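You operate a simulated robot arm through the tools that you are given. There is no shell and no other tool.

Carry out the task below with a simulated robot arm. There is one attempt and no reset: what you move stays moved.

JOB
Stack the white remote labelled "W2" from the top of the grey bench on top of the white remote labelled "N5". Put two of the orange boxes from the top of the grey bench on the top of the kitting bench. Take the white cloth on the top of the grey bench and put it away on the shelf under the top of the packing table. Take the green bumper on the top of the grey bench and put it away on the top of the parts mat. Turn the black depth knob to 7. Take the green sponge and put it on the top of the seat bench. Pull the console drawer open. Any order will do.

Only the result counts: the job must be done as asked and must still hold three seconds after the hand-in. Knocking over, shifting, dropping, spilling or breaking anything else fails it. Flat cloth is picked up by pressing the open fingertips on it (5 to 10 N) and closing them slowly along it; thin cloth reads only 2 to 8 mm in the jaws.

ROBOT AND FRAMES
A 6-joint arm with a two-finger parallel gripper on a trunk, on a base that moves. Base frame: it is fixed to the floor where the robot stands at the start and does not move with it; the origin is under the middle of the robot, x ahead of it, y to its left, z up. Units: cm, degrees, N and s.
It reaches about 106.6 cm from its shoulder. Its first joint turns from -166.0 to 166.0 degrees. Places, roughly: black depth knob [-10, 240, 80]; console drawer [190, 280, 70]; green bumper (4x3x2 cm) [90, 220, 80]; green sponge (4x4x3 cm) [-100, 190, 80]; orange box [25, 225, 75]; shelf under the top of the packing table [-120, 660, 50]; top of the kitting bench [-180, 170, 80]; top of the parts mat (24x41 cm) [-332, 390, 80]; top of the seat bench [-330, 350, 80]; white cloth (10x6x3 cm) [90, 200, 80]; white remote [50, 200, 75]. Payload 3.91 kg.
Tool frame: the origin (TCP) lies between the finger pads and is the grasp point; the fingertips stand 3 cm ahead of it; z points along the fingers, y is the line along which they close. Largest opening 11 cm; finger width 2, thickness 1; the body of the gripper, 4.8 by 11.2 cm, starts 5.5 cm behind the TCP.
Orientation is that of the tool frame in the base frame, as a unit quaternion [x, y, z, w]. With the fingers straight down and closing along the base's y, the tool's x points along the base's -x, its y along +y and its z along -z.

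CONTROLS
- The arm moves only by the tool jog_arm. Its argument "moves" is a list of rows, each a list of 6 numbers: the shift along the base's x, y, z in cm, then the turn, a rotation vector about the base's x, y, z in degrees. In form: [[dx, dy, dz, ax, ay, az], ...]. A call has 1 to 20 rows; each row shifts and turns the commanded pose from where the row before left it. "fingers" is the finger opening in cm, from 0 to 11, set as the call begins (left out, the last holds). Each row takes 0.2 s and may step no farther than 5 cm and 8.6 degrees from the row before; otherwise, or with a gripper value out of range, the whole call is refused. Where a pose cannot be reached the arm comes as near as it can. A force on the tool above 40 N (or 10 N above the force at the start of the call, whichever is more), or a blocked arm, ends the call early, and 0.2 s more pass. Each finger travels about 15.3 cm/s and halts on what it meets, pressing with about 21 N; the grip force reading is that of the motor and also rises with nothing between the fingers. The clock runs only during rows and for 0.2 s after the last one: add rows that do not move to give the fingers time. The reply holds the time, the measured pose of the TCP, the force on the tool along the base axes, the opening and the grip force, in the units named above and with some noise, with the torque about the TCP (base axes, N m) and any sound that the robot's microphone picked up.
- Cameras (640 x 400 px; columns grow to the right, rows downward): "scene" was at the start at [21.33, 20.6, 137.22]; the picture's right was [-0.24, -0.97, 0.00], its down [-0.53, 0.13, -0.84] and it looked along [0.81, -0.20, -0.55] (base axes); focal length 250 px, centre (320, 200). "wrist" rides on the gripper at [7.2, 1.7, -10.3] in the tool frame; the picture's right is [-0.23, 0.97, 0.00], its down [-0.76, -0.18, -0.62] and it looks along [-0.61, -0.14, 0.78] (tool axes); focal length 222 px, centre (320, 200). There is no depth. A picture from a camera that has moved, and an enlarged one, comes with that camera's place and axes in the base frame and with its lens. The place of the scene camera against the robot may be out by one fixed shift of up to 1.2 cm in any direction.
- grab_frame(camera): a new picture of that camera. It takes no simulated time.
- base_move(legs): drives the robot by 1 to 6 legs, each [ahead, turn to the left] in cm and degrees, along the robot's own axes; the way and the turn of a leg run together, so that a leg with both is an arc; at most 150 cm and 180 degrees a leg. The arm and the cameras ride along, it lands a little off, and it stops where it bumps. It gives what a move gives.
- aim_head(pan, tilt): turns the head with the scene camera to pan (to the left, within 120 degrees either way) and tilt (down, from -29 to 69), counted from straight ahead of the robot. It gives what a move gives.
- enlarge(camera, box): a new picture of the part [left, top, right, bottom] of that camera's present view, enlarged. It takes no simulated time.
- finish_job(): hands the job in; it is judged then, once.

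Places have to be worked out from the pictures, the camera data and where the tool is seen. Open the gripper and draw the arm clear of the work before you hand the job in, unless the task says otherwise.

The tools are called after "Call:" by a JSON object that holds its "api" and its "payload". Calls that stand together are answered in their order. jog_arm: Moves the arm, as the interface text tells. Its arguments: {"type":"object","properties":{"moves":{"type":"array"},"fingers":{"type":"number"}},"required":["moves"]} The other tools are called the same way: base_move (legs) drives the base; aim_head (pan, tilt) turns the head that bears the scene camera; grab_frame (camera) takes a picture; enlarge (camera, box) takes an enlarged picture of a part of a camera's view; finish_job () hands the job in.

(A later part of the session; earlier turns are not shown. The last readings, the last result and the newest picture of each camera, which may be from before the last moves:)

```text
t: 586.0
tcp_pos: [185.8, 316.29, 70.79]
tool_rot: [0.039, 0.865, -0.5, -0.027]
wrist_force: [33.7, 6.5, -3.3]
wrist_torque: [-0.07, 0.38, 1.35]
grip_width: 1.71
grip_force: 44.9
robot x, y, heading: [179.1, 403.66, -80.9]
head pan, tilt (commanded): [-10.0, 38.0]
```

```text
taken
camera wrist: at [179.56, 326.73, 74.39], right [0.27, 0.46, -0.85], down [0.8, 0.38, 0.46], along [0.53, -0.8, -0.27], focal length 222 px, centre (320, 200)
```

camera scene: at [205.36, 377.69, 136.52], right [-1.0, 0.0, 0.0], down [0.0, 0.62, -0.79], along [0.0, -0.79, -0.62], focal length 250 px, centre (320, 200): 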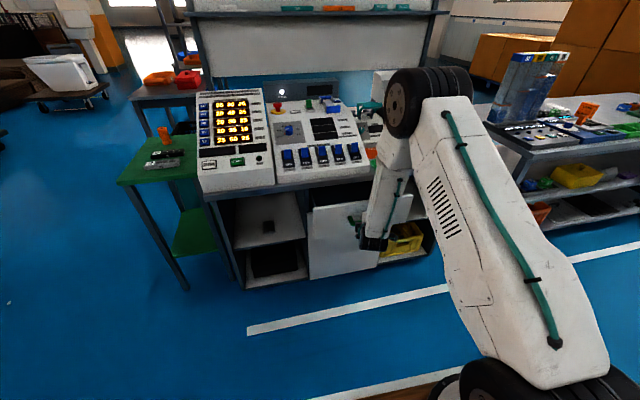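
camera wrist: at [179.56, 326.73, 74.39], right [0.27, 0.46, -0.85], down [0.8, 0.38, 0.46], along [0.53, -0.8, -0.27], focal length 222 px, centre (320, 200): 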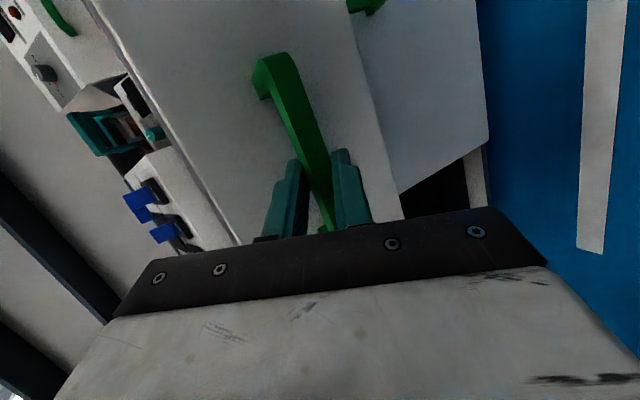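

The drawer is now ~23 cm out. I look at it with the scene camera.

Call:
{"api": "aim_head", "payload": {"pan": 5, "tilt": 45}}

Call:
{"api": "grab_frame", "payload": {"camera": "scene"}}

Call:
{"api": "aim_head", "payload": {"pan": 120, "tilt": 40}}

Call:
{"api": "grab_frame", "payload": {"camera": "scene"}}

Call:
{"api": "aim_head", "payload": {"pan": -120, "tilt": 40}}

Call:
{"api": "grab_frame", "payload": {"camera": "scene"}}

```text
t: 586.8
tcp_pos: [185.94, 316.31, 70.81]
tool_rot: [0.038, 0.865, -0.5, -0.026]
wrist_force: [3.3, -0.9, -0.7]
wrist_torque: [-0.1, 0.56, 1.21]
grip_width: 1.67
grip_force: 44.7
robot x, y, heading: [178.9, 403.9, -80.7]
head pan, tilt (commanded): [5.0, 45.0]
```

```text
taken
camera scene: at [206.06, 386.09, 135.48], right [-0.97, -0.25, 0.0], down [-0.17, 0.69, -0.71], along [0.17, -0.69, -0.71], focal length 250 px, centre (320, 200)
```

scene: 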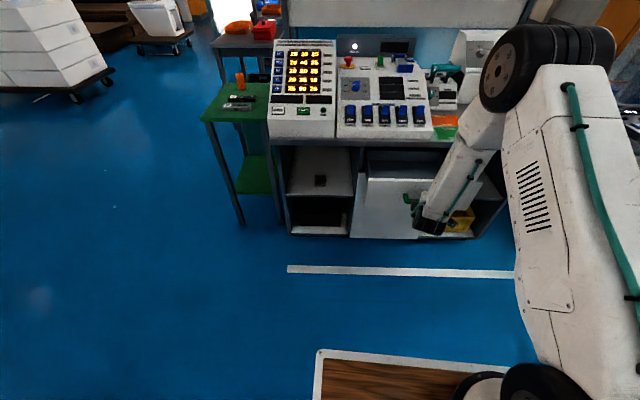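

```text
t: 588.7
tcp_pos: [185.89, 316.41, 70.75]
tool_rot: [0.038, 0.865, -0.5, -0.026]
wrist_force: [7.3, 1.3, -0.6]
wrist_torque: [-0.15, 0.82, 0.73]
grip_width: 1.66
grip_force: 44.8
robot x, y, heading: [178.75, 403.51, -80.5]
head pan, tilt (commanded): [120.0, 40.0]
```

```text
taken
camera scene: at [210.64, 399.36, 136.21], right [0.63, -0.77, 0.0], down [-0.5, -0.41, -0.77], along [0.59, 0.49, -0.64], focal length 250 px, centre (320, 200)
```

scene: 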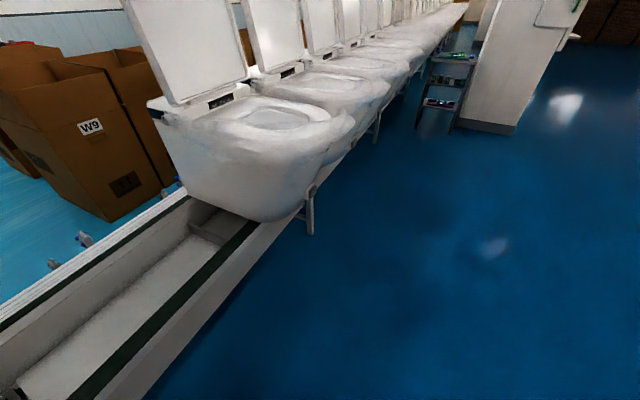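

```text
t: 592.1
tcp_pos: [185.94, 316.27, 70.78]
tool_rot: [0.038, 0.865, -0.5, -0.026]
wrist_force: [5.8, 0.8, -1.3]
wrist_torque: [-0.19, 0.87, 0.64]
grip_width: 1.68
grip_force: 45.0
robot x, y, heading: [179.28, 404.01, -80.6]
head pan, tilt (commanded): [-120.0, 40.0]
```

```text
taken
camera scene: at [196.12, 396.97, 136.21], right [0.35, 0.94, 0.0], down [0.6, -0.23, -0.77], along [-0.72, 0.27, -0.64], focal length 250 px, centre (320, 200)
```

scene: 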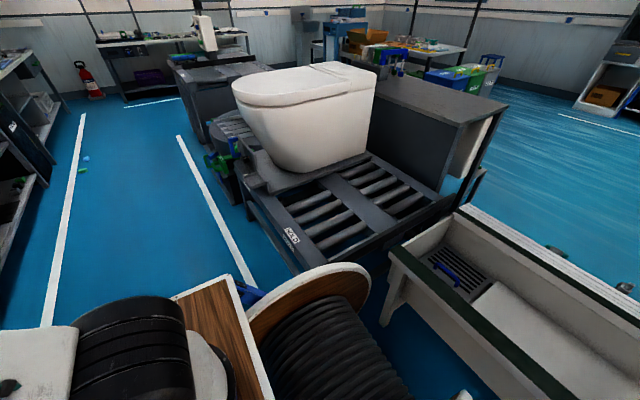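

Behind me is the toilet trough, so no more backing. I pull a few more centimetres with the arm to check for the end stop.

Call:
{"api": "jog_arm", "payload": {"moves": [[-0.22, 0.97, 0, 0, 0, 0], [-0.22, 0.97, 0, 0, 0, 0], [-0.22, 0.97, 0, 0, 0, 0], [-0.22, 0.97, 0, 0, 0, 0], [-0.22, 0.97, 0, 0, 0, 0], [0, 0, 0, 0, 0, 0]]}}

```text
t: 592.9
tcp_pos: [185.41, 318.2, 70.9]
tool_rot: [0.04, 0.863, -0.504, -0.028]
wrist_force: [0.4, -15.0, -14.4]
wrist_torque: [-0.13, 1.15, 0.52]
grip_width: 1.65
grip_force: 44.9
robot x, y, heading: [179.0, 403.43, -80.7]
head pan, tilt (commanded): [-120.0, 40.0]
stopped in row 3: the force on the tool passed its limit at 92 N (the readings are from after the stop); the commanded pose is now the measured one
```

The drawer hit its end stop – fully open. I open the fingers and withdraw along the tool axis, then raise.

Call:
{"api": "jog_arm", "payload": {"moves": [[0, 0, 0, 0, 0, 0], [0, 0, 0, 0, 0, 0], [0, 0, 0, 0, 0, 0]], "fingers": 5}}

Call:
{"api": "jog_arm", "payload": {"moves": [[0.07, 0.86, 0.5, 0, 0, 0], [0.14, 1.7, 1, 0, 0, 0], [0.2, 2.6, 1.5, 0, 0, 0], [0.2, 2.6, 1.5, 0, 0, 0], [0, 0, 4, 0, 0, 0], [0, 0, 4, 0, 0, 0], [0, 0, 4.5, 0, 0, 0], [0, 0, 4.5, 0, 0, 0], [0, 0, 4.5, 0, 0, 0], [0, 0, 4.5, 0, 0, 0], [0, 0, 0, 0, 0, 0]]}}

Call:
{"api": "aim_head", "payload": {"pan": 5, "tilt": 45}}

Call:
{"api": "grab_frame", "payload": {"camera": "scene"}}

```text
t: 593.7
tcp_pos: [185.29, 318.48, 70.96]
tool_rot: [0.041, 0.862, -0.504, -0.029]
wrist_force: [-0.5, -0.3, 0.2]
wrist_torque: [-0.01, 0.0, 0.03]
grip_width: 5.01
grip_force: 0.0
robot x, y, heading: [179.55, 403.88, -80.5]
head pan, tilt (commanded): [-120.0, 40.0]
```

```text
t: 596.1
tcp_pos: [185.96, 326.13, 101.67]
tool_rot: [0.04, 0.862, -0.504, -0.029]
wrist_force: [0.0, -0.1, 0.0]
wrist_torque: [-0.03, -0.01, 0.0]
grip_width: 5.02
grip_force: 0.0
robot x, y, heading: [178.51, 403.85, -80.6]
head pan, tilt (commanded): [-120.0, 40.0]
```

```text
t: 598.1
tcp_pos: [185.82, 326.19, 101.63]
tool_rot: [0.041, 0.862, -0.504, -0.029]
wrist_force: [-0.3, -0.1, -0.3]
wrist_torque: [-0.02, 0.02, -0.04]
grip_width: 4.97
grip_force: 0.1
robot x, y, heading: [179.14, 403.53, -80.4]
head pan, tilt (commanded): [5.0, 45.0]
```

```text
taken
camera scene: at [206.07, 386.06, 135.48], right [-0.97, -0.25, 0.0], down [-0.17, 0.69, -0.71], along [0.17, -0.69, -0.71], focal length 250 px, centre (320, 200)
```

scene: 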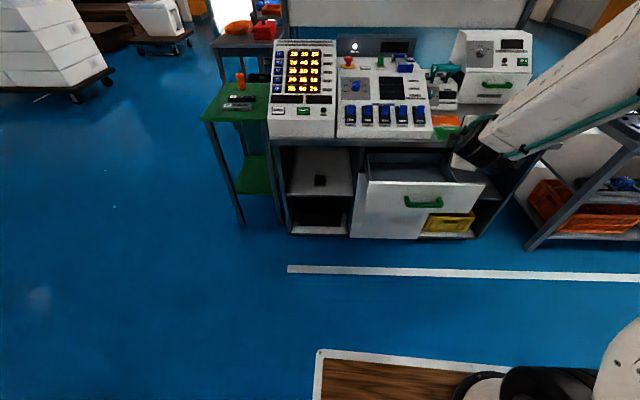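

The drawer stands fully open. I bring the gripper back to pointing down and raise it.

Call:
{"api": "jog_arm", "payload": {"moves": [[0, 0, 1, 7.48, -0.52, 0], [0, 0, 1, 7.48, -0.52, 0], [0, 0, 1, 7.48, -0.52, 0], [0, 0, 1, 7.48, -0.52, 0], [0, 0, 1, 7.48, -0.52, 0], [0, 0, 1, 7.48, -0.52, 0], [0, 0, 1, 7.48, -0.52, 0], [0, 0, 1, 7.4, -0.5, 0], [0, 0, 0, 0, 0, 0]]}}

Call:
{"api": "base_move", "payload": {"legs": [[20, 0], [0, 67.5]]}}

Call:
{"api": "aim_head", "payload": {"pan": 0, "tilt": 25}}

Call:
{"api": "grab_frame", "payload": {"camera": "scene"}}

```text
t: 600.1
tcp_pos: [185.51, 326.08, 108.9]
tool_rot: [0.04, 0.998, -0.049, -0.031]
wrist_force: [-0.1, 0.1, 0.4]
wrist_torque: [-0.01, -0.04, -0.02]
grip_width: 5.02
grip_force: 0.0
out of reach, approached as far as the arm can: row 3
robot x, y, heading: [178.83, 403.69, -80.4]
head pan, tilt (commanded): [5.0, 45.0]
```

```text
t: 604.7
tcp_pos: [256.74, 360.2, 108.95]
tool_rot: [-0.522, 0.851, -0.057, 0.002]
wrist_force: [0.5, -0.6, -0.1]
wrist_torque: [-0.02, 0.06, -0.01]
grip_width: 5.02
grip_force: 0.1
robot x, y, heading: [182.52, 383.42, -12.9]
head pan, tilt (commanded): [5.0, 45.0]
```

```text
t: 605.5
tcp_pos: [256.74, 360.1, 108.84]
tool_rot: [-0.523, 0.851, -0.057, 0.001]
wrist_force: [0.2, 0.5, -0.1]
wrist_torque: [-0.04, -0.02, 0.03]
grip_width: 5.03
grip_force: 0.1
robot x, y, heading: [182.31, 383.93, -13.1]
head pan, tilt (commanded): [0.0, 25.0]
```

```text
taken
camera scene: at [209.0, 400.84, 138.54], right [-0.22, -0.97, 0.0], down [-0.41, 0.09, -0.91], along [0.88, -0.2, -0.42], focal length 250 px, centre (320, 200)
```

scene: 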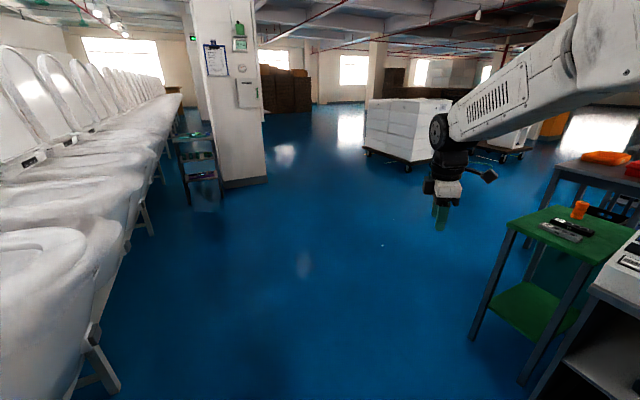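

I level the gripper and drive on: first along the aisle exit to (416,330), passing well clear of the white litter dot near (387,300), then south.

Call:
{"api": "jog_arm", "payload": {"moves": [[0, 0, 0, 5.5, 3.5, 0], [0, 0, 0, 0, 0, 0]]}}

Call:
{"api": "base_move", "payload": {"legs": [[120, 0], [120, 0], [0, -61.5], [78, 0], [78, 0], [0, -16.5]]}}

Call:
{"api": "aim_head", "payload": {"pan": 0, "tilt": 25}}

Call:
{"api": "grab_frame", "payload": {"camera": "scene"}}

```text
t: 606.1
tcp_pos: [256.58, 360.17, 108.85]
tool_rot: [-0.522, 0.853, -0.001, 0.001]
wrist_force: [0.7, -0.6, 0.1]
wrist_torque: [0.0, 0.03, 0.01]
grip_width: 5.02
grip_force: 0.0
robot x, y, heading: [182.55, 383.71, -13.1]
head pan, tilt (commanded): [0.0, 25.0]
```

```text
t: 629.4
tcp_pos: [450.74, 97.2, 108.9]
tool_rot: [0.138, 0.99, 0.0, 0.0]
wrist_force: [0.6, -0.3, 0.3]
wrist_torque: [0.03, 0.0, 0.0]
grip_width: 5.02
grip_force: 0.0
robot x, y, heading: [459.6, 174.88, -91.9]
head pan, tilt (commanded): [0.0, 25.0]
```

```text
t: 630.0
tcp_pos: [450.67, 97.24, 108.86]
tool_rot: [0.138, 0.99, -0.001, 0.0]
wrist_force: [0.5, -0.5, 0.8]
wrist_torque: [-0.01, -0.01, 0.0]
grip_width: 5.04
grip_force: 0.0
robot x, y, heading: [459.66, 174.85, -92.0]
head pan, tilt (commanded): [0.0, 25.0]
```

```text
taken
camera scene: at [481.92, 150.89, 138.54], right [-1.0, 0.03, 0.0], down [0.01, 0.42, -0.91], along [-0.03, -0.91, -0.42], focal length 250 px, centre (320, 200)
```

scene: 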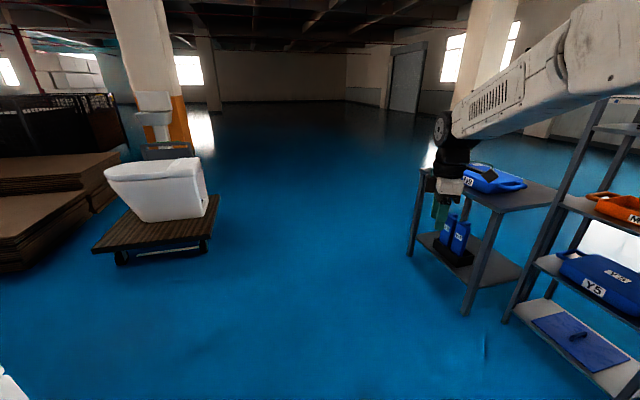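

The lane south is clear. I continue around the tables.

Call:
{"api": "base_move", "payload": {"legs": [[140, 0], [140, 0], [0, -89], [90, 0], [92, 0], [0, -48]]}}

Call:
{"api": "aim_head", "payload": {"pan": 0, "tilt": 25}}

Call:
{"api": "grab_frame", "payload": {"camera": "scene"}}

```text
t: 657.9
tcp_pos: [221.03, -41.76, 108.8]
tool_rot: [0.964, 0.267, -0.001, 0.0]
wrist_force: [0.5, -0.1, 0.2]
wrist_torque: [0.0, 0.0, -0.01]
grip_width: 4.99
grip_force: 0.1
robot x, y, heading: [270.84, -100.82, 134.8]
head pan, tilt (commanded): [0.0, 25.0]
```

```text
t: 658.5
tcp_pos: [221.0, -41.81, 108.9]
tool_rot: [0.964, 0.267, 0.0, 0.0]
wrist_force: [0.4, 0.2, 0.2]
wrist_torque: [-0.01, 0.0, 0.0]
grip_width: 5.0
grip_force: 0.1
robot x, y, heading: [271.19, -100.69, 134.8]
head pan, tilt (commanded): [0.0, 25.0]
```

```text
taken
camera scene: at [238.81, -102.73, 138.54], right [0.71, 0.71, 0.0], down [0.3, -0.3, -0.91], along [-0.64, 0.64, -0.42], focal length 250 px, centre (320, 200)
```

scene: 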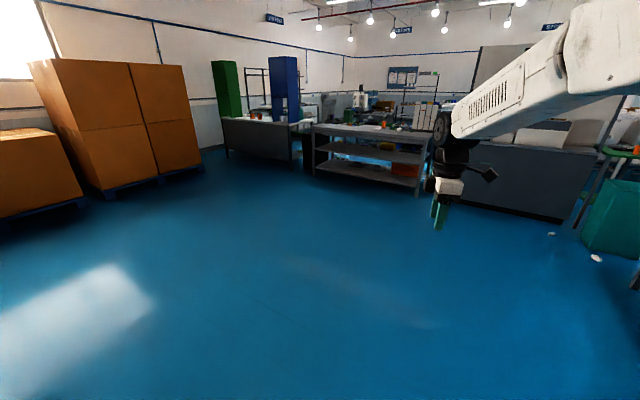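

The floor toward the grey bench is clear. I drive to the bench's right half for the bumper.

Call:
{"api": "base_move", "payload": {"legs": [[0, -2.5], [140, 0], [138, 0], [0, -30], [28, 0]]}}

Call:
{"api": "aim_head", "payload": {"pan": -10, "tilt": 38}}

Call:
{"api": "grab_frame", "payload": {"camera": "scene"}}

```text
t: 675.5
tcp_pos: [64.06, 211.45, 108.82]
tool_rot: [1.0, -0.006, 0.001, -0.001]
wrist_force: [0.5, 0.6, 0.2]
wrist_torque: [-0.01, 0.03, 0.0]
grip_width: 5.02
grip_force: 0.1
robot x, y, heading: [75.97, 134.35, 103.2]
head pan, tilt (commanded): [0.0, 25.0]
```

```text
t: 676.3
tcp_pos: [63.95, 211.48, 108.96]
tool_rot: [1.0, -0.007, 0.0, 0.0]
wrist_force: [0.2, 0.1, -0.3]
wrist_torque: [0.05, 0.0, 0.03]
grip_width: 5.01
grip_force: 0.1
robot x, y, heading: [75.45, 134.19, 103.1]
head pan, tilt (commanded): [-10.0, 38.0]
```

```text
taken
camera scene: at [49.0, 149.6, 136.52], right [1.0, 0.06, 0.0], down [0.03, -0.61, -0.79], along [-0.04, 0.79, -0.62], focal length 250 px, centre (320, 200)
```

scene: 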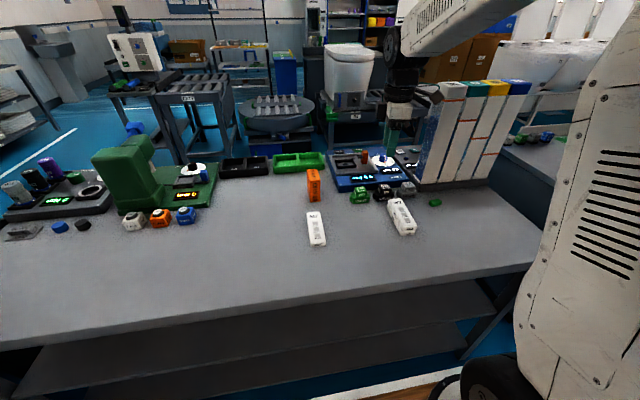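

The bench scene is intact: W2 still on N5, bumper at (435,202). I enlarge the bumper.

Call:
{"api": "enlarge", "payload": {"camera": "scene", "box": [380, 160, 500, 250]}}

```text
4.44 times, centred on (440, 205) of scene
camera zoom: at [49.0, 149.6, 136.52], right [1.0, 0.06, 0.0], down [0.03, -0.61, -0.79], along [-0.04, 0.79, -0.62], focal length 1112 px, centre (-213, 178)
```

zoom: 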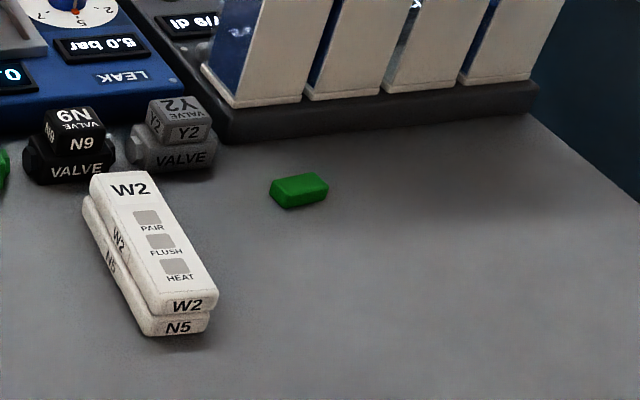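

Bumper centre ≈ (86.0,221.2), long side at ~20°. I move above it with the fingers closing across its short side.

Call:
{"api": "jog_arm", "payload": {"moves": [[3.67, 1.62, -1.5, 0, 0, 3.47], [3.67, 1.62, -1.5, 0, 0, 3.47], [3.67, 1.62, -1.5, 0, 0, 3.47], [3.67, 1.62, -1.5, 0, 0, 3.47], [3.67, 1.62, -1.5, 0, 0, 3.47], [3.67, 1.62, -1.5, 0, 0, 3.47], [0, 0, 0, 0, 0, 0]], "fingers": 6.5}}

Call:
{"api": "grab_frame", "payload": {"camera": "wrist"}}

Call:
{"api": "enlarge", "payload": {"camera": "scene", "box": [380, 130, 500, 230]}}

```text
t: 677.9
tcp_pos: [86.15, 221.18, 99.72]
tool_rot: [0.985, 0.175, 0.001, -0.001]
wrist_force: [0.5, -0.7, -0.8]
wrist_torque: [0.01, 0.01, 0.01]
grip_width: 6.49
grip_force: 0.1
robot x, y, heading: [75.53, 134.38, 103.1]
head pan, tilt (commanded): [-10.0, 38.0]
```

```text
taken
camera wrist: at [93.56, 222.05, 110.01], right [0.12, -0.99, 0.0], down [-0.78, -0.1, 0.62], along [-0.62, -0.08, -0.78], focal length 222 px, centre (320, 200)
```

wrist: 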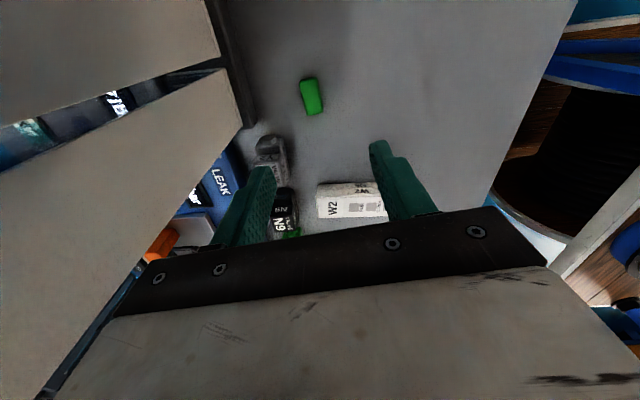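

```text
4.00 times, centred on (440, 180) of scene
camera zoom: at [49.01, 149.6, 136.51], right [1.0, 0.06, 0.0], down [0.03, -0.61, -0.79], along [-0.04, 0.79, -0.62], focal length 1000 px, centre (-160, 280)
```

zoom: 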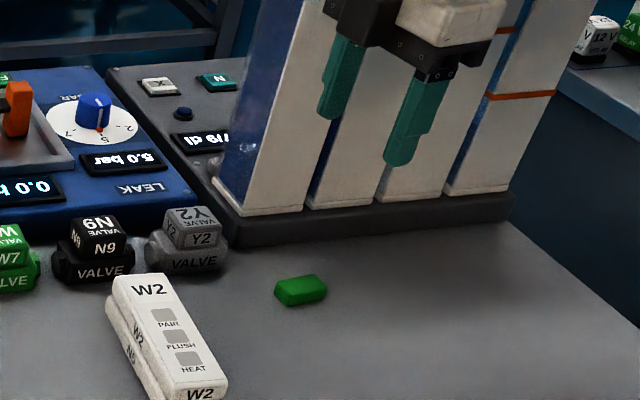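

The wrist camera puts the bumper at (86.4,222.0), axis ≈15°. I fine-tune and descend, keeping clear of the rack behind.

Call:
{"api": "jog_arm", "payload": {"moves": [[0.3, 0.8, -3, 0, 0, -4], [0, 0, -4, 0, 0, 0], [0, 0, -3, 0, 0, 0], [0, 0, 0, 0, 0, 0]], "fingers": 5.5}}

Call:
{"api": "grab_frame", "payload": {"camera": "wrist"}}

Call:
{"api": "enlarge", "payload": {"camera": "scene", "box": [380, 140, 500, 240]}}

```text
t: 678.9
tcp_pos: [86.27, 222.23, 89.99]
tool_rot: [0.99, 0.141, 0.0, -0.001]
wrist_force: [0.0, 0.4, -0.6]
wrist_torque: [0.02, -0.01, 0.01]
grip_width: 5.49
grip_force: 0.0
robot x, y, heading: [75.98, 134.4, 103.3]
head pan, tilt (commanded): [-10.0, 38.0]
```

```text
taken
camera wrist: at [93.69, 222.38, 100.19], right [0.05, -1.0, 0.0], down [-0.78, -0.04, 0.62], along [-0.62, -0.03, -0.78], focal length 222 px, centre (320, 200)
```

wrist: 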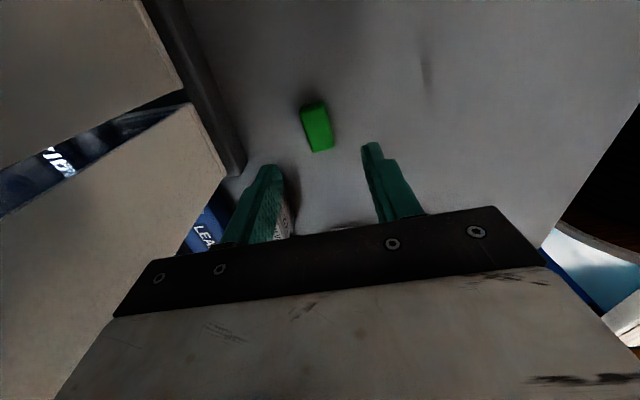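

```text
4.00 times, centred on (440, 190) of scene
camera zoom: at [49.01, 149.6, 136.51], right [1.0, 0.06, 0.0], down [0.03, -0.61, -0.79], along [-0.04, 0.79, -0.62], focal length 1000 px, centre (-160, 240)
```

zoom: 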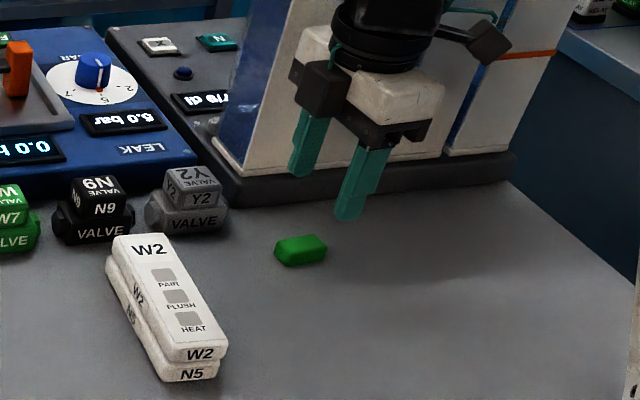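

Bumper is centred (86.7,222.2). I go down and grip it.

Call:
{"api": "jog_arm", "payload": {"moves": [[0.35, 0, -2.5, 0, 0, 0], [0, 0, -2, 0, 0, 0], [0, 0, -1.2, 0, 0, 0], [0, 0, -0.9, 0, 0, 0], [0, 0, 0, 0, 0, 0]]}}

Call:
{"api": "grab_frame", "payload": {"camera": "wrist"}}

Call:
{"api": "jog_arm", "payload": {"moves": [[0, 0, 0, 0, 0, 0], [0, 0, 0, 0, 0, 0], [0, 0, 0, 0, 0, 0]], "fingers": 0}}

Call:
{"api": "grab_frame", "payload": {"camera": "wrist"}}

```text
t: 680.1
tcp_pos: [86.71, 221.95, 83.29]
tool_rot: [0.99, 0.141, 0.0, 0.0]
wrist_force: [-0.1, -0.1, 0.2]
wrist_torque: [0.01, -0.04, -0.02]
grip_width: 5.51
grip_force: 0.0
robot x, y, heading: [75.57, 134.45, 103.0]
head pan, tilt (commanded): [-10.0, 38.0]
```

```text
taken
camera wrist: at [94.06, 222.4, 93.52], right [0.05, -1.0, 0.0], down [-0.78, -0.04, 0.62], along [-0.62, -0.03, -0.78], focal length 222 px, centre (320, 200)
```

wrist: 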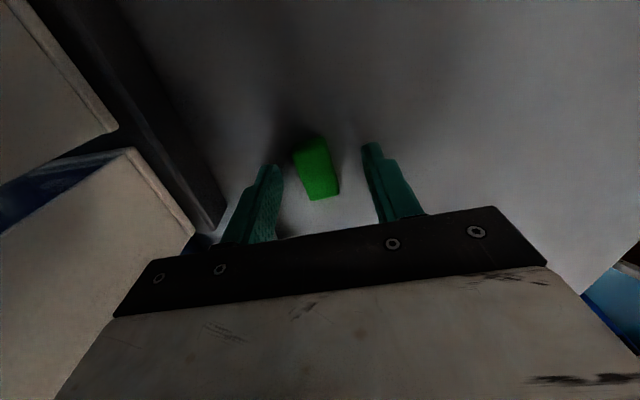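

```text
t: 680.9
tcp_pos: [86.58, 222.13, 83.35]
tool_rot: [0.99, 0.14, 0.0, 0.0]
wrist_force: [-0.4, 0.8, -1.0]
wrist_torque: [0.03, -0.01, 0.0]
grip_width: 2.08
grip_force: 20.9
robot x, y, heading: [75.33, 134.05, 103.1]
head pan, tilt (commanded): [-10.0, 38.0]
```

```text
taken
camera wrist: at [94.06, 222.41, 93.53], right [0.05, -1.0, 0.0], down [-0.78, -0.04, 0.62], along [-0.62, -0.03, -0.78], focal length 222 px, centre (320, 200)
```

wrist: 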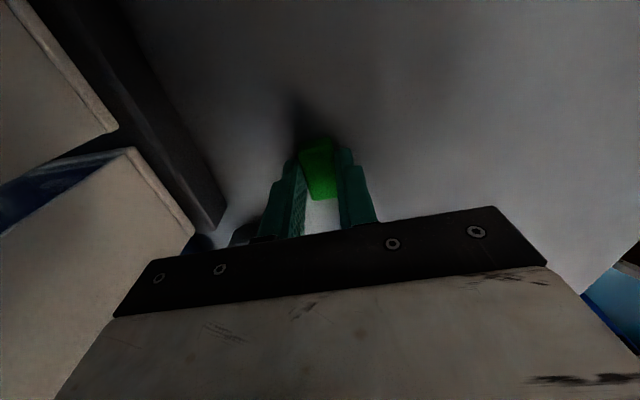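

The bumper is held (2.1 cm). I lift, retract, and start back along the right-hand route.

Call:
{"api": "jog_arm", "payload": {"moves": [[0, 0, 1, 0, 0, 0], [0, -0.5, 3, 0, 0, 0], [0, -1, 4.5, 0, 0, 0], [0, -1, 4.5, 0, 0, 0], [-1, -3, 3.5, 0, 0, 0], [-1, -3.5, 3, 0, 0, 0], [-1, -3.5, 3, 0, 0, 0], [-1, -3.5, 2, 0, 0, 0], [-1, -4, 0, 0, 0, 0], [-1, -4, 0, 0, 0, 0], [0, 0, 0, 0, 0, 0]]}}

Call:
{"api": "grab_frame", "payload": {"camera": "wrist"}}

Call:
{"api": "grab_frame", "payload": {"camera": "scene"}}

```text
t: 683.3
tcp_pos: [80.54, 198.1, 108.03]
tool_rot: [0.99, 0.14, 0.0, 0.0]
wrist_force: [0.4, 0.5, -0.5]
wrist_torque: [-0.01, -0.03, -0.01]
grip_width: 2.05
grip_force: 20.9
robot x, y, heading: [75.6, 134.54, 103.1]
head pan, tilt (commanded): [-10.0, 38.0]
```

```text
taken
camera wrist: at [87.88, 198.34, 118.27], right [0.05, -1.0, 0.0], down [-0.78, -0.04, 0.62], along [-0.62, -0.03, -0.78], focal length 222 px, centre (320, 200)
```

wrist: 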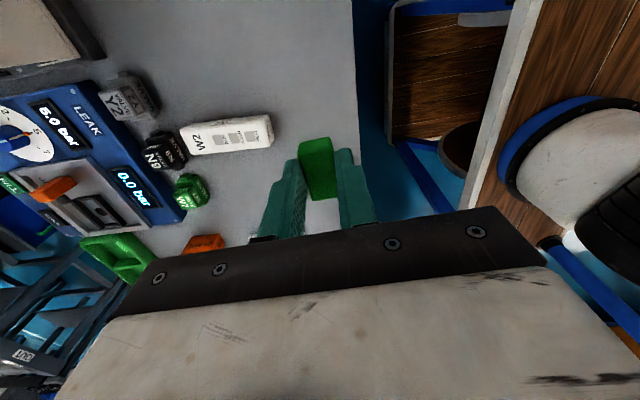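

```text
taken
camera scene: at [49.01, 149.61, 136.51], right [1.0, 0.06, 0.0], down [0.03, -0.61, -0.79], along [-0.04, 0.79, -0.62], focal length 250 px, centre (320, 200)
```

scene: 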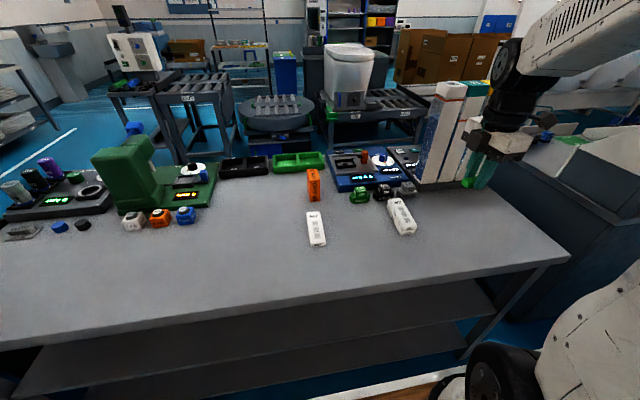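

I retrace the known route: back off, around the tables.

Call:
{"api": "base_move", "payload": {"legs": [[-40, 0], [0, -151], [138, 0], [138, 0], [0, 48]]}}

Call:
{"api": "base_move", "payload": {"legs": [[90, 0], [92, 0], [0, 88], [140, 0], [140, 0]]}}

Call:
{"api": "aim_head", "payload": {"pan": 20, "tilt": 25}}

Call:
{"api": "grab_frame", "payload": {"camera": "scene"}}

```text
t: 707.1
tcp_pos: [331.73, -124.09, 108.01]
tool_rot: [0.735, -0.678, 0.0, 0.0]
wrist_force: [0.4, 0.7, -0.1]
wrist_torque: [0.01, 0.0, 0.03]
grip_width: 2.04
grip_force: 21.3
robot x, y, heading: [269.82, -106.26, 1.7]
head pan, tilt (commanded): [-10.0, 38.0]
```

```text
t: 733.0
tcp_pos: [476.49, 239.86, 108.02]
tool_rot: [1.0, 0.022, 0.0, -0.002]
wrist_force: [-1.0, -0.4, -0.1]
wrist_torque: [-0.01, -0.03, 0.0]
grip_width: 2.05
grip_force: 21.0
robot x, y, heading: [456.88, 179.57, 89.3]
head pan, tilt (commanded): [-10.0, 38.0]
```

```text
t: 734.0
tcp_pos: [476.52, 239.79, 108.03]
tool_rot: [1.0, 0.022, 0.0, -0.001]
wrist_force: [0.4, 0.6, -0.3]
wrist_torque: [0.0, 0.0, 0.0]
grip_width: 2.06
grip_force: 20.8
robot x, y, heading: [456.49, 178.92, 89.4]
head pan, tilt (commanded): [20.0, 25.0]
```

```text
taken
camera scene: at [429.94, 200.3, 138.54], right [0.94, 0.33, 0.0], down [0.14, -0.4, -0.91], along [-0.3, 0.85, -0.42], focal length 250 px, centre (320, 200)
```

scene: 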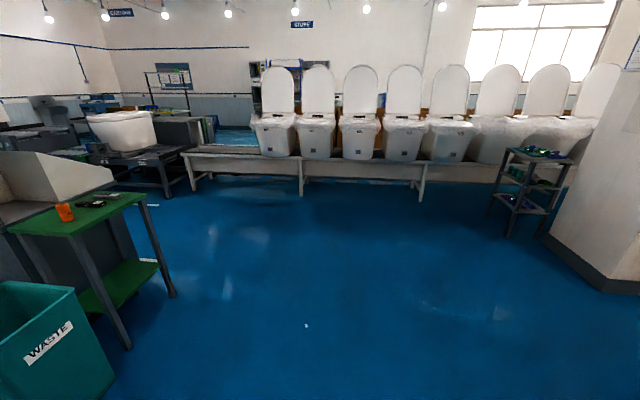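

The way is clear. I continue to (418,330) and on into the aisle.

Call:
{"api": "base_move", "payload": {"legs": [[0, 15], [78, 0], [78, 0], [0, 63], [100, 0], [96, 0]]}}

Call:
{"api": "aim_head", "payload": {"pan": 15, "tilt": 25}}

Call:
{"api": "grab_frame", "payload": {"camera": "scene"}}

```text
t: 755.0
tcp_pos: [175.53, 416.36, 108.0]
tool_rot: [0.778, 0.628, 0.0, -0.001]
wrist_force: [0.0, -0.9, -0.1]
wrist_torque: [0.03, -0.01, -0.04]
grip_width: 2.06
grip_force: 20.4
robot x, y, heading: [228.81, 381.31, 165.4]
head pan, tilt (commanded): [20.0, 25.0]
```

```text
t: 755.7
tcp_pos: [175.41, 416.28, 108.02]
tool_rot: [0.777, 0.629, 0.0, 0.0]
wrist_force: [0.6, 0.8, 0.0]
wrist_torque: [-0.01, 0.03, 0.01]
grip_width: 2.06
grip_force: 20.9
robot x, y, heading: [228.95, 382.18, 164.8]
head pan, tilt (commanded): [15.0, 25.0]
```

```text
taken
camera scene: at [200.97, 361.85, 138.54], right [0.0, 1.0, 0.0], down [0.42, 0.0, -0.91], along [-0.91, 0.0, -0.42], focal length 250 px, centre (320, 200)
```

scene: 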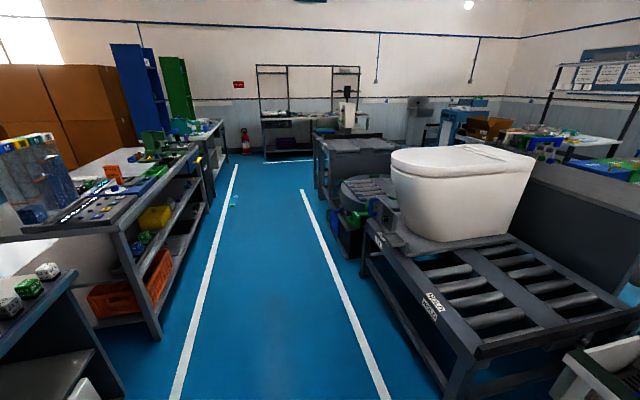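

I align with the aisle and drive to its left end.

Call:
{"api": "base_move", "payload": {"legs": [[0, 29], [140, 0], [140, 0], [133, 0]]}}

Call:
{"api": "aim_head", "payload": {"pan": -20, "tilt": 25}}

Call:
{"api": "grab_frame", "payload": {"camera": "scene"}}

```text
t: 777.1
tcp_pos: [-241.84, 311.56, 107.98]
tool_rot: [0.634, 0.773, 0.0, -0.001]
wrist_force: [-0.4, 0.0, 0.2]
wrist_torque: [-0.01, -0.02, 0.01]
grip_width: 2.05
grip_force: 21.0
robot x, y, heading: [-178.7, 301.24, -171.5]
head pan, tilt (commanded): [15.0, 25.0]
```

```text
t: 778.1
tcp_pos: [-241.81, 311.59, 107.98]
tool_rot: [0.636, 0.772, -0.001, 0.0]
wrist_force: [-1.0, 0.5, -0.8]
wrist_torque: [0.04, -0.05, 0.0]
grip_width: 2.07
grip_force: 20.9
robot x, y, heading: [-179.03, 301.22, -171.6]
head pan, tilt (commanded): [-20.0, 25.0]
```

```text
taken
camera scene: at [-197.73, 277.18, 138.54], right [0.2, 0.98, 0.0], down [0.41, -0.09, -0.91], along [-0.89, 0.18, -0.42], focal length 250 px, centre (320, 200)
```

scene: 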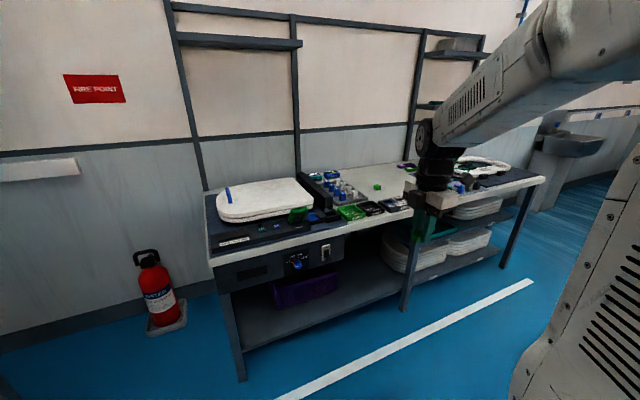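

I go to the seat bench in front of the mat (about (-254,406)), facing it.

Call:
{"api": "base_move", "payload": {"legs": [[0, -62.5], [100, 0], [29, 0], [0, 66]]}}

Call:
{"api": "aim_head", "payload": {"pan": -5, "tilt": 45}}

Call:
{"api": "grab_frame", "payload": {"camera": "scene"}}

```text
t: 790.5
tcp_pos: [-317.26, 409.59, 108.05]
tool_rot: [0.604, 0.797, -0.001, -0.001]
wrist_force: [-1.2, 0.1, -0.2]
wrist_torque: [-0.01, 0.01, -0.03]
grip_width: 2.01
grip_force: 21.0
robot x, y, heading: [-253.59, 404.34, -167.0]
head pan, tilt (commanded): [-20.0, 25.0]
```

```text
t: 791.3
tcp_pos: [-317.27, 409.74, 108.07]
tool_rot: [0.603, 0.798, -0.001, 0.0]
wrist_force: [0.6, 1.1, 0.2]
wrist_torque: [-0.01, -0.02, 0.02]
grip_width: 2.07
grip_force: 20.7
robot x, y, heading: [-253.66, 404.24, -166.9]
head pan, tilt (commanded): [-5.0, 45.0]
```

```text
taken
camera scene: at [-269.58, 376.75, 135.49], right [-0.14, 0.99, 0.0], down [0.7, 0.1, -0.71], along [-0.7, -0.1, -0.71], focal length 250 px, centre (320, 200)
```

scene: 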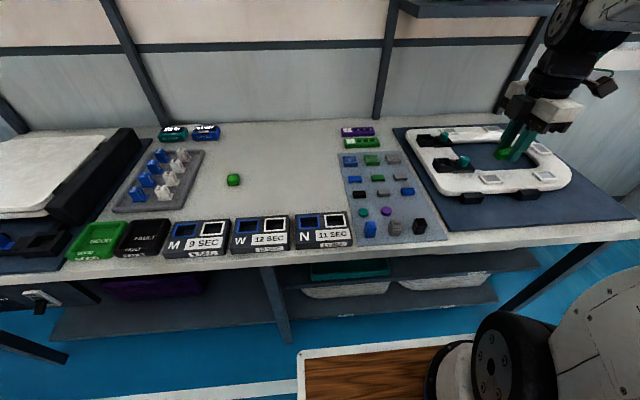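

The mat is right ahead with a free slot next to the purple disc. I enlarge it for measuring.

Call:
{"api": "enlarge", "payload": {"camera": "scene", "box": [330, 140, 460, 260]}}

```text
3.33 times, centred on (395, 200) of scene
camera zoom: at [-269.58, 376.75, 135.49], right [-0.14, 0.99, 0.0], down [0.7, 0.1, -0.71], along [-0.7, -0.1, -0.71], focal length 834 px, centre (70, 200)
```

zoom: 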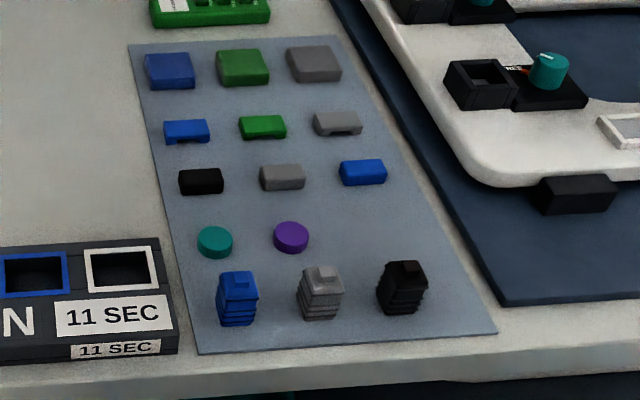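

The free slot between the blue bumper and the black plug is at about (-323.2,397.3). I move the bumper above it.

Call:
{"api": "jog_arm", "payload": {"moves": [[-1.48, -3.1, -1, 0, 0, 0], [-1.48, -3.1, -2, 0, 0, 0], [-1.48, -3.1, -3, 0, 0, 0], [-1.48, -3.1, -3, 0, 0, 0], [0, 0, -3, 0, 0, 0], [0, 0, 0, 0, 0, 0]]}}

Call:
{"api": "grab_frame", "payload": {"camera": "wrist"}}

Call:
{"api": "enlarge", "payload": {"camera": "scene", "box": [330, 140, 460, 260]}}

```text
t: 792.7
tcp_pos: [-323.17, 397.41, 95.84]
tool_rot: [0.603, 0.797, -0.001, -0.001]
wrist_force: [0.5, -0.4, 0.3]
wrist_torque: [0.01, 0.01, 0.01]
grip_width: 2.07
grip_force: 20.2
robot x, y, heading: [-253.9, 404.85, -167.2]
head pan, tilt (commanded): [-5.0, 45.0]
```

```text
taken
camera wrist: at [-323.55, 404.83, 106.07], right [1.0, 0.05, 0.0], down [0.04, -0.78, 0.62], along [0.03, -0.62, -0.78], focal length 222 px, centre (320, 200)
```

wrist: 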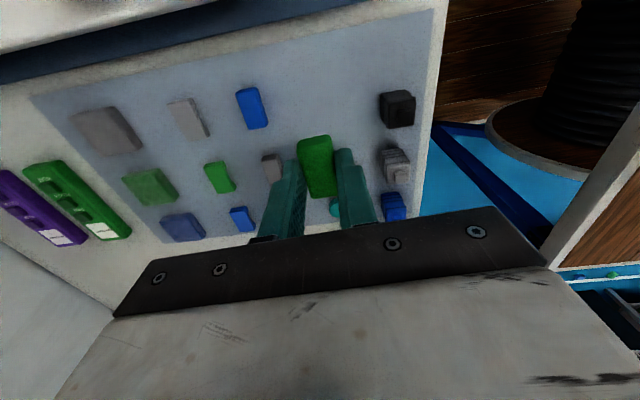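

```text
3.33 times, centred on (395, 200) of scene
camera zoom: at [-269.56, 376.74, 135.48], right [-0.14, 0.99, 0.0], down [0.7, 0.1, -0.71], along [-0.7, -0.1, -0.71], focal length 834 px, centre (70, 200)
```

zoom: 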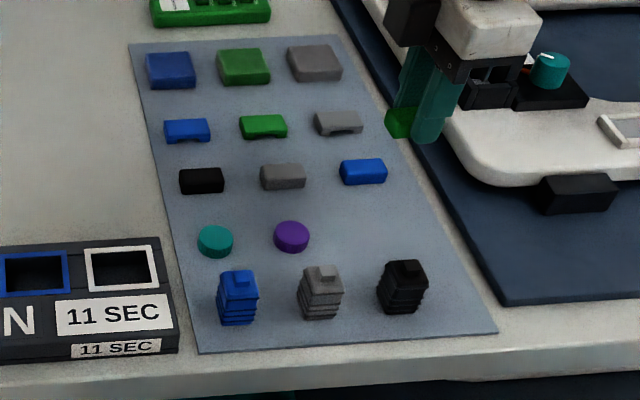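

The bumper is right over the slot (blue bumper and black plug equally far). I lower it.

Call:
{"api": "jog_arm", "payload": {"moves": [[0, 0.3, -4, 0, 0, 0], [0, 0, -4, 0, 0, 0], [0, 0, -2, 0, 0, 0], [0, 0, -1, 0, 0, 0], [0, 0, 0, 0, 0, 0]]}}

Call:
{"api": "enlarge", "payload": {"camera": "scene", "box": [330, 140, 460, 260]}}

Call:
{"api": "jog_arm", "payload": {"moves": [[0, 0, -0.4, 0, 0, 0], [0, 0, -0.3, 0, 0, 0], [0, 0, -0.2, 0, 0, 0], [0, 0, 0, 0, 0, 0]]}}

```text
t: 793.9
tcp_pos: [-323.2, 397.65, 84.93]
tool_rot: [0.603, 0.798, -0.001, -0.001]
wrist_force: [0.1, -0.6, 0.5]
wrist_torque: [0.0, 0.03, 0.01]
grip_width: 2.05
grip_force: 21.1
robot x, y, heading: [-253.59, 404.39, -167.1]
head pan, tilt (commanded): [-5.0, 45.0]
```

```text
3.33 times, centred on (395, 200) of scene
camera zoom: at [-269.57, 376.74, 135.48], right [-0.14, 0.99, 0.0], down [0.7, 0.1, -0.71], along [-0.7, -0.1, -0.71], focal length 834 px, centre (70, 200)
```

zoom: 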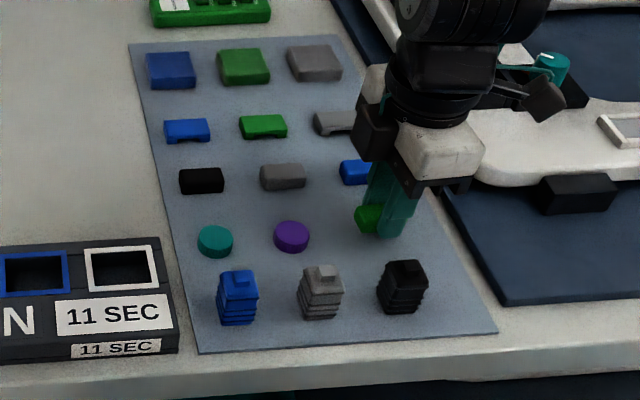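

```text
t: 794.9
tcp_pos: [-323.22, 397.65, 84.07]
tool_rot: [0.604, 0.797, -0.001, 0.0]
wrist_force: [-0.2, 0.2, -0.7]
wrist_torque: [0.03, 0.02, -0.01]
grip_width: 2.07
grip_force: 21.3
robot x, y, heading: [-254.28, 404.38, -167.2]
head pan, tilt (commanded): [-5.0, 45.0]
```

Call:
{"api": "jog_arm", "payload": {"moves": [[0, 0, -0.2, 0, 0, 0], [0, 0, -0.15, 0, 0, 0], [0, 0, 0, 0, 0, 0]]}}

```text
t: 795.7
tcp_pos: [-323.1, 397.56, 83.75]
tool_rot: [0.604, 0.797, -0.001, -0.001]
wrist_force: [0.2, 0.1, 0.7]
wrist_torque: [0.0, -0.01, -0.04]
grip_width: 2.09
grip_force: 20.9
robot x, y, heading: [-253.73, 404.69, -166.8]
head pan, tilt (commanded): [-5.0, 45.0]
```

Still no clear contact; I lower another 0.3 cm in small steps.

Call:
{"api": "jog_arm", "payload": {"moves": [[0, 0, -0.15, 0, 0, 0], [0, 0, -0.15, 0, 0, 0], [0, 0, 0, 0, 0, 0]]}}

```text
t: 796.5
tcp_pos: [-323.08, 397.66, 83.53]
tool_rot: [0.603, 0.798, -0.001, -0.001]
wrist_force: [2.5, -1.5, 19.6]
wrist_torque: [-0.17, -0.16, 0.03]
grip_width: 2.07
grip_force: 21.0
robot x, y, heading: [-254.01, 404.44, -167.0]
head pan, tilt (commanded): [-5.0, 45.0]
```

The bumper is on the mat (20 N). I relieve, open just a little (to 4 cm), and rise.

Call:
{"api": "jog_arm", "payload": {"moves": [[0, 0, 0.12, 0, 0, 0], [0, 0, 0, 0, 0, 0]]}}

Call:
{"api": "jog_arm", "payload": {"moves": [[0, 0, 0, 0, 0, 0], [0, 0, 0, 0, 0, 0], [0, 0, 0, 0, 0, 0]], "fingers": 3.8}}

Call:
{"api": "jog_arm", "payload": {"moves": [[0, 0, 1, 0, 0, 0], [0, 0, 3, 0, 0, 0], [0, 0, 4, 0, 0, 0], [0, 0, 4.5, 0, 0, 0], [0, 0, 4.5, 0, 0, 0], [1.5, 4, 4, 0, 0, 0], [1.5, 4, 2, 0, 0, 0], [3, 3, 0, 0, 0, 0], [0, 0, 0, 0, 0, 0]]}}

Call:
{"api": "enlarge", "payload": {"camera": "scene", "box": [330, 140, 460, 260]}}

Call:
{"api": "grab_frame", "payload": {"camera": "scene"}}

```text
t: 797.1
tcp_pos: [-323.12, 397.58, 83.52]
tool_rot: [0.603, 0.798, -0.001, -0.001]
wrist_force: [-4.3, 0.0, 11.5]
wrist_torque: [-0.06, 0.08, -0.05]
grip_width: 2.05
grip_force: 21.1
robot x, y, heading: [-253.72, 404.54, -167.4]
head pan, tilt (commanded): [-5.0, 45.0]
```

```text
t: 797.9
tcp_pos: [-323.17, 397.57, 83.61]
tool_rot: [0.603, 0.798, -0.001, 0.0]
wrist_force: [-0.2, 0.0, -0.1]
wrist_torque: [0.01, 0.0, -0.02]
grip_width: 3.81
grip_force: 0.0
robot x, y, heading: [-253.81, 404.24, -167.0]
head pan, tilt (commanded): [-5.0, 45.0]
```

```text
refused: row 6 steps farther than a row can; nothing moved
```

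```text
3.33 times, centred on (395, 200) of scene
camera zoom: at [-269.57, 376.74, 135.48], right [-0.14, 0.99, 0.0], down [0.7, 0.1, -0.71], along [-0.7, -0.1, -0.71], focal length 834 px, centre (70, 200)
```

zoom: 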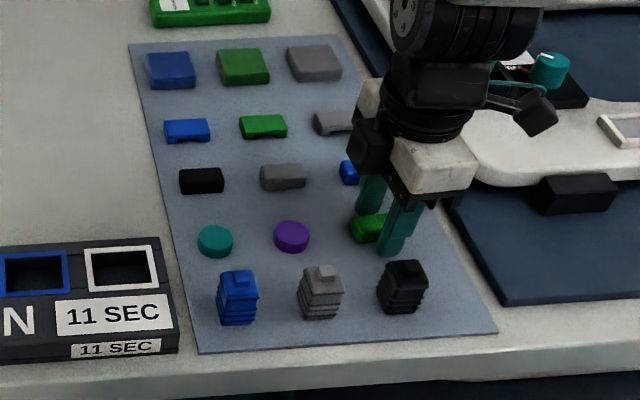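

```text
taken
camera scene: at [-269.57, 376.74, 135.48], right [-0.14, 0.99, 0.0], down [0.7, 0.1, -0.71], along [-0.7, -0.1, -0.71], focal length 250 px, centre (320, 200)
```

scene: 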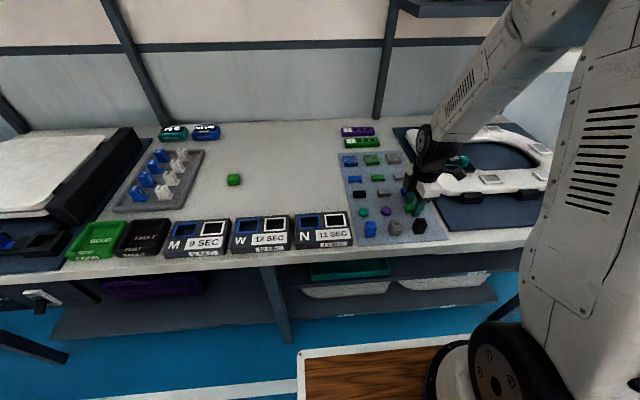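

The last rise was refused (row too long), nothing moved. I rise with shorter rows.

Call:
{"api": "jog_arm", "payload": {"moves": [[0, 0, 1, 0, 0, 0], [0, 0, 3, 0, 0, 0], [0, 0, 4, 0, 0, 0], [0, 0, 4.5, 0, 0, 0], [0, 0, 4.5, 0, 0, 0], [1, 2.5, 4, 0, 0, 0], [1, 3, 3, 0, 0, 0], [3, 3, 0, 0, 0, 0], [3, 2, 0, 0, 0, 0], [0, 0, 0, 0, 0, 0]]}}

Call:
{"api": "enlarge", "payload": {"camera": "scene", "box": [330, 140, 460, 260]}}

```text
t: 800.1
tcp_pos: [-315.01, 408.22, 107.83]
tool_rot: [0.603, 0.798, -0.001, -0.001]
wrist_force: [0.2, 0.5, -0.3]
wrist_torque: [-0.02, 0.04, -0.01]
grip_width: 3.78
grip_force: 0.0
robot x, y, heading: [-253.86, 404.42, -167.0]
head pan, tilt (commanded): [-5.0, 45.0]
```

```text
3.33 times, centred on (395, 200) of scene
camera zoom: at [-269.58, 376.74, 135.48], right [-0.14, 0.99, 0.0], down [0.7, 0.1, -0.71], along [-0.7, -0.1, -0.71], focal length 834 px, centre (70, 200)
```

zoom: 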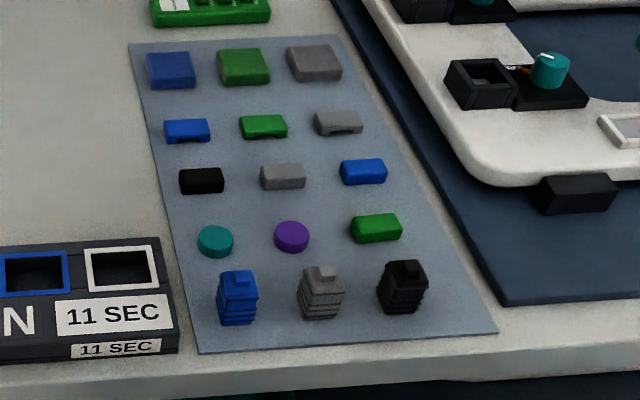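

The green bumper lies neatly on the mat. All items seem done; I open the gripper, draw the arm back and move the base away a little, then do a last visual check.

Call:
{"api": "jog_arm", "payload": {"moves": [[4, 0, 2, 0, 0, 0], [4, 0, 2, 0, 0, 0], [4, 0, 2, 0, 0, 0], [4, 0, 2, 0, 0, 0], [0, 0, 0, 0, 0, 0]], "fingers": 11}}

Call:
{"api": "base_move", "payload": {"legs": [[-20, 0]]}}

Call:
{"api": "aim_head", "payload": {"pan": 0, "tilt": 35}}

Call:
{"api": "grab_frame", "payload": {"camera": "scene"}}

Call:
{"api": "aim_head", "payload": {"pan": 95, "tilt": 15}}

Call:
{"api": "grab_frame", "payload": {"camera": "scene"}}

```text
t: 801.3
tcp_pos: [-298.8, 408.05, 115.77]
tool_rot: [0.603, 0.798, 0.0, 0.0]
wrist_force: [-0.6, 0.2, -0.1]
wrist_torque: [-0.02, 0.01, -0.01]
grip_width: 11.01
grip_force: 0.1
robot x, y, heading: [-253.9, 404.75, -167.3]
head pan, tilt (commanded): [-5.0, 45.0]
```

```text
t: 802.9
tcp_pos: [-279.47, 412.46, 115.64]
tool_rot: [0.604, 0.797, 0.0, -0.001]
wrist_force: [0.6, 0.4, 0.2]
wrist_torque: [-0.03, 0.0, 0.01]
grip_width: 10.99
grip_force: 0.0
robot x, y, heading: [-234.49, 408.76, -167.2]
head pan, tilt (commanded): [-5.0, 45.0]
```

```text
t: 803.6
tcp_pos: [-279.46, 412.38, 115.77]
tool_rot: [0.604, 0.797, -0.001, -0.001]
wrist_force: [-1.3, 0.2, -0.2]
wrist_torque: [-0.02, 0.02, -0.01]
grip_width: 11.02
grip_force: 0.0
robot x, y, heading: [-234.5, 409.04, -167.0]
head pan, tilt (commanded): [0.0, 35.0]
```

```text
taken
camera scene: at [-250.81, 380.34, 136.96], right [-0.22, 0.98, 0.0], down [0.56, 0.13, -0.82], along [-0.8, -0.18, -0.57], focal length 250 px, centre (320, 200)
```

scene: 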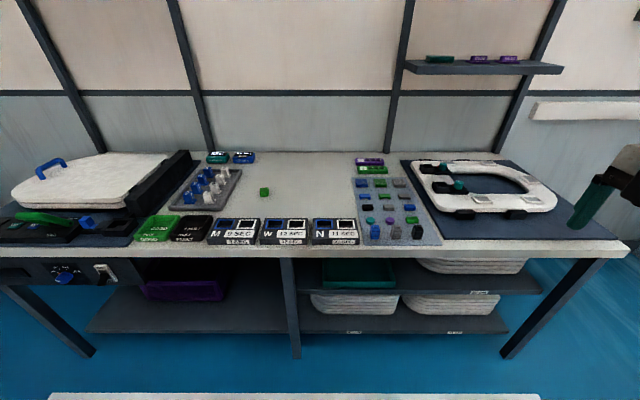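

```text
t: 805.3
tcp_pos: [-279.56, 412.58, 115.57]
tool_rot: [0.604, 0.797, -0.001, 0.0]
wrist_force: [-0.6, 0.1, 0.4]
wrist_torque: [0.01, 0.01, 0.02]
grip_width: 11.0
grip_force: 0.1
robot x, y, heading: [-234.4, 409.16, -167.3]
head pan, tilt (commanded): [95.0, 15.0]
```

```text
taken
camera scene: at [-239.38, 373.38, 140.17], right [-0.95, -0.3, 0.0], down [-0.08, 0.25, -0.97], along [0.29, -0.92, -0.26], focal length 250 px, centre (320, 200)
```

scene: 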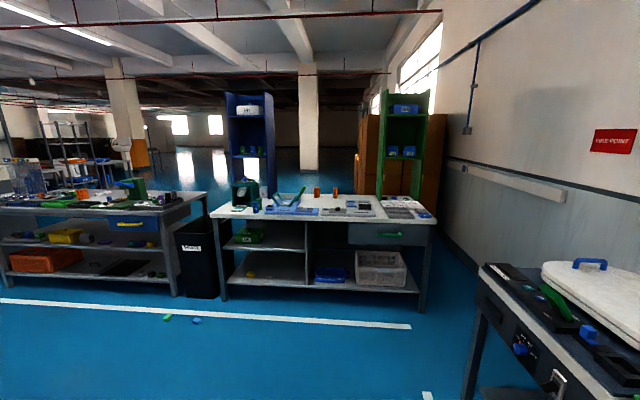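

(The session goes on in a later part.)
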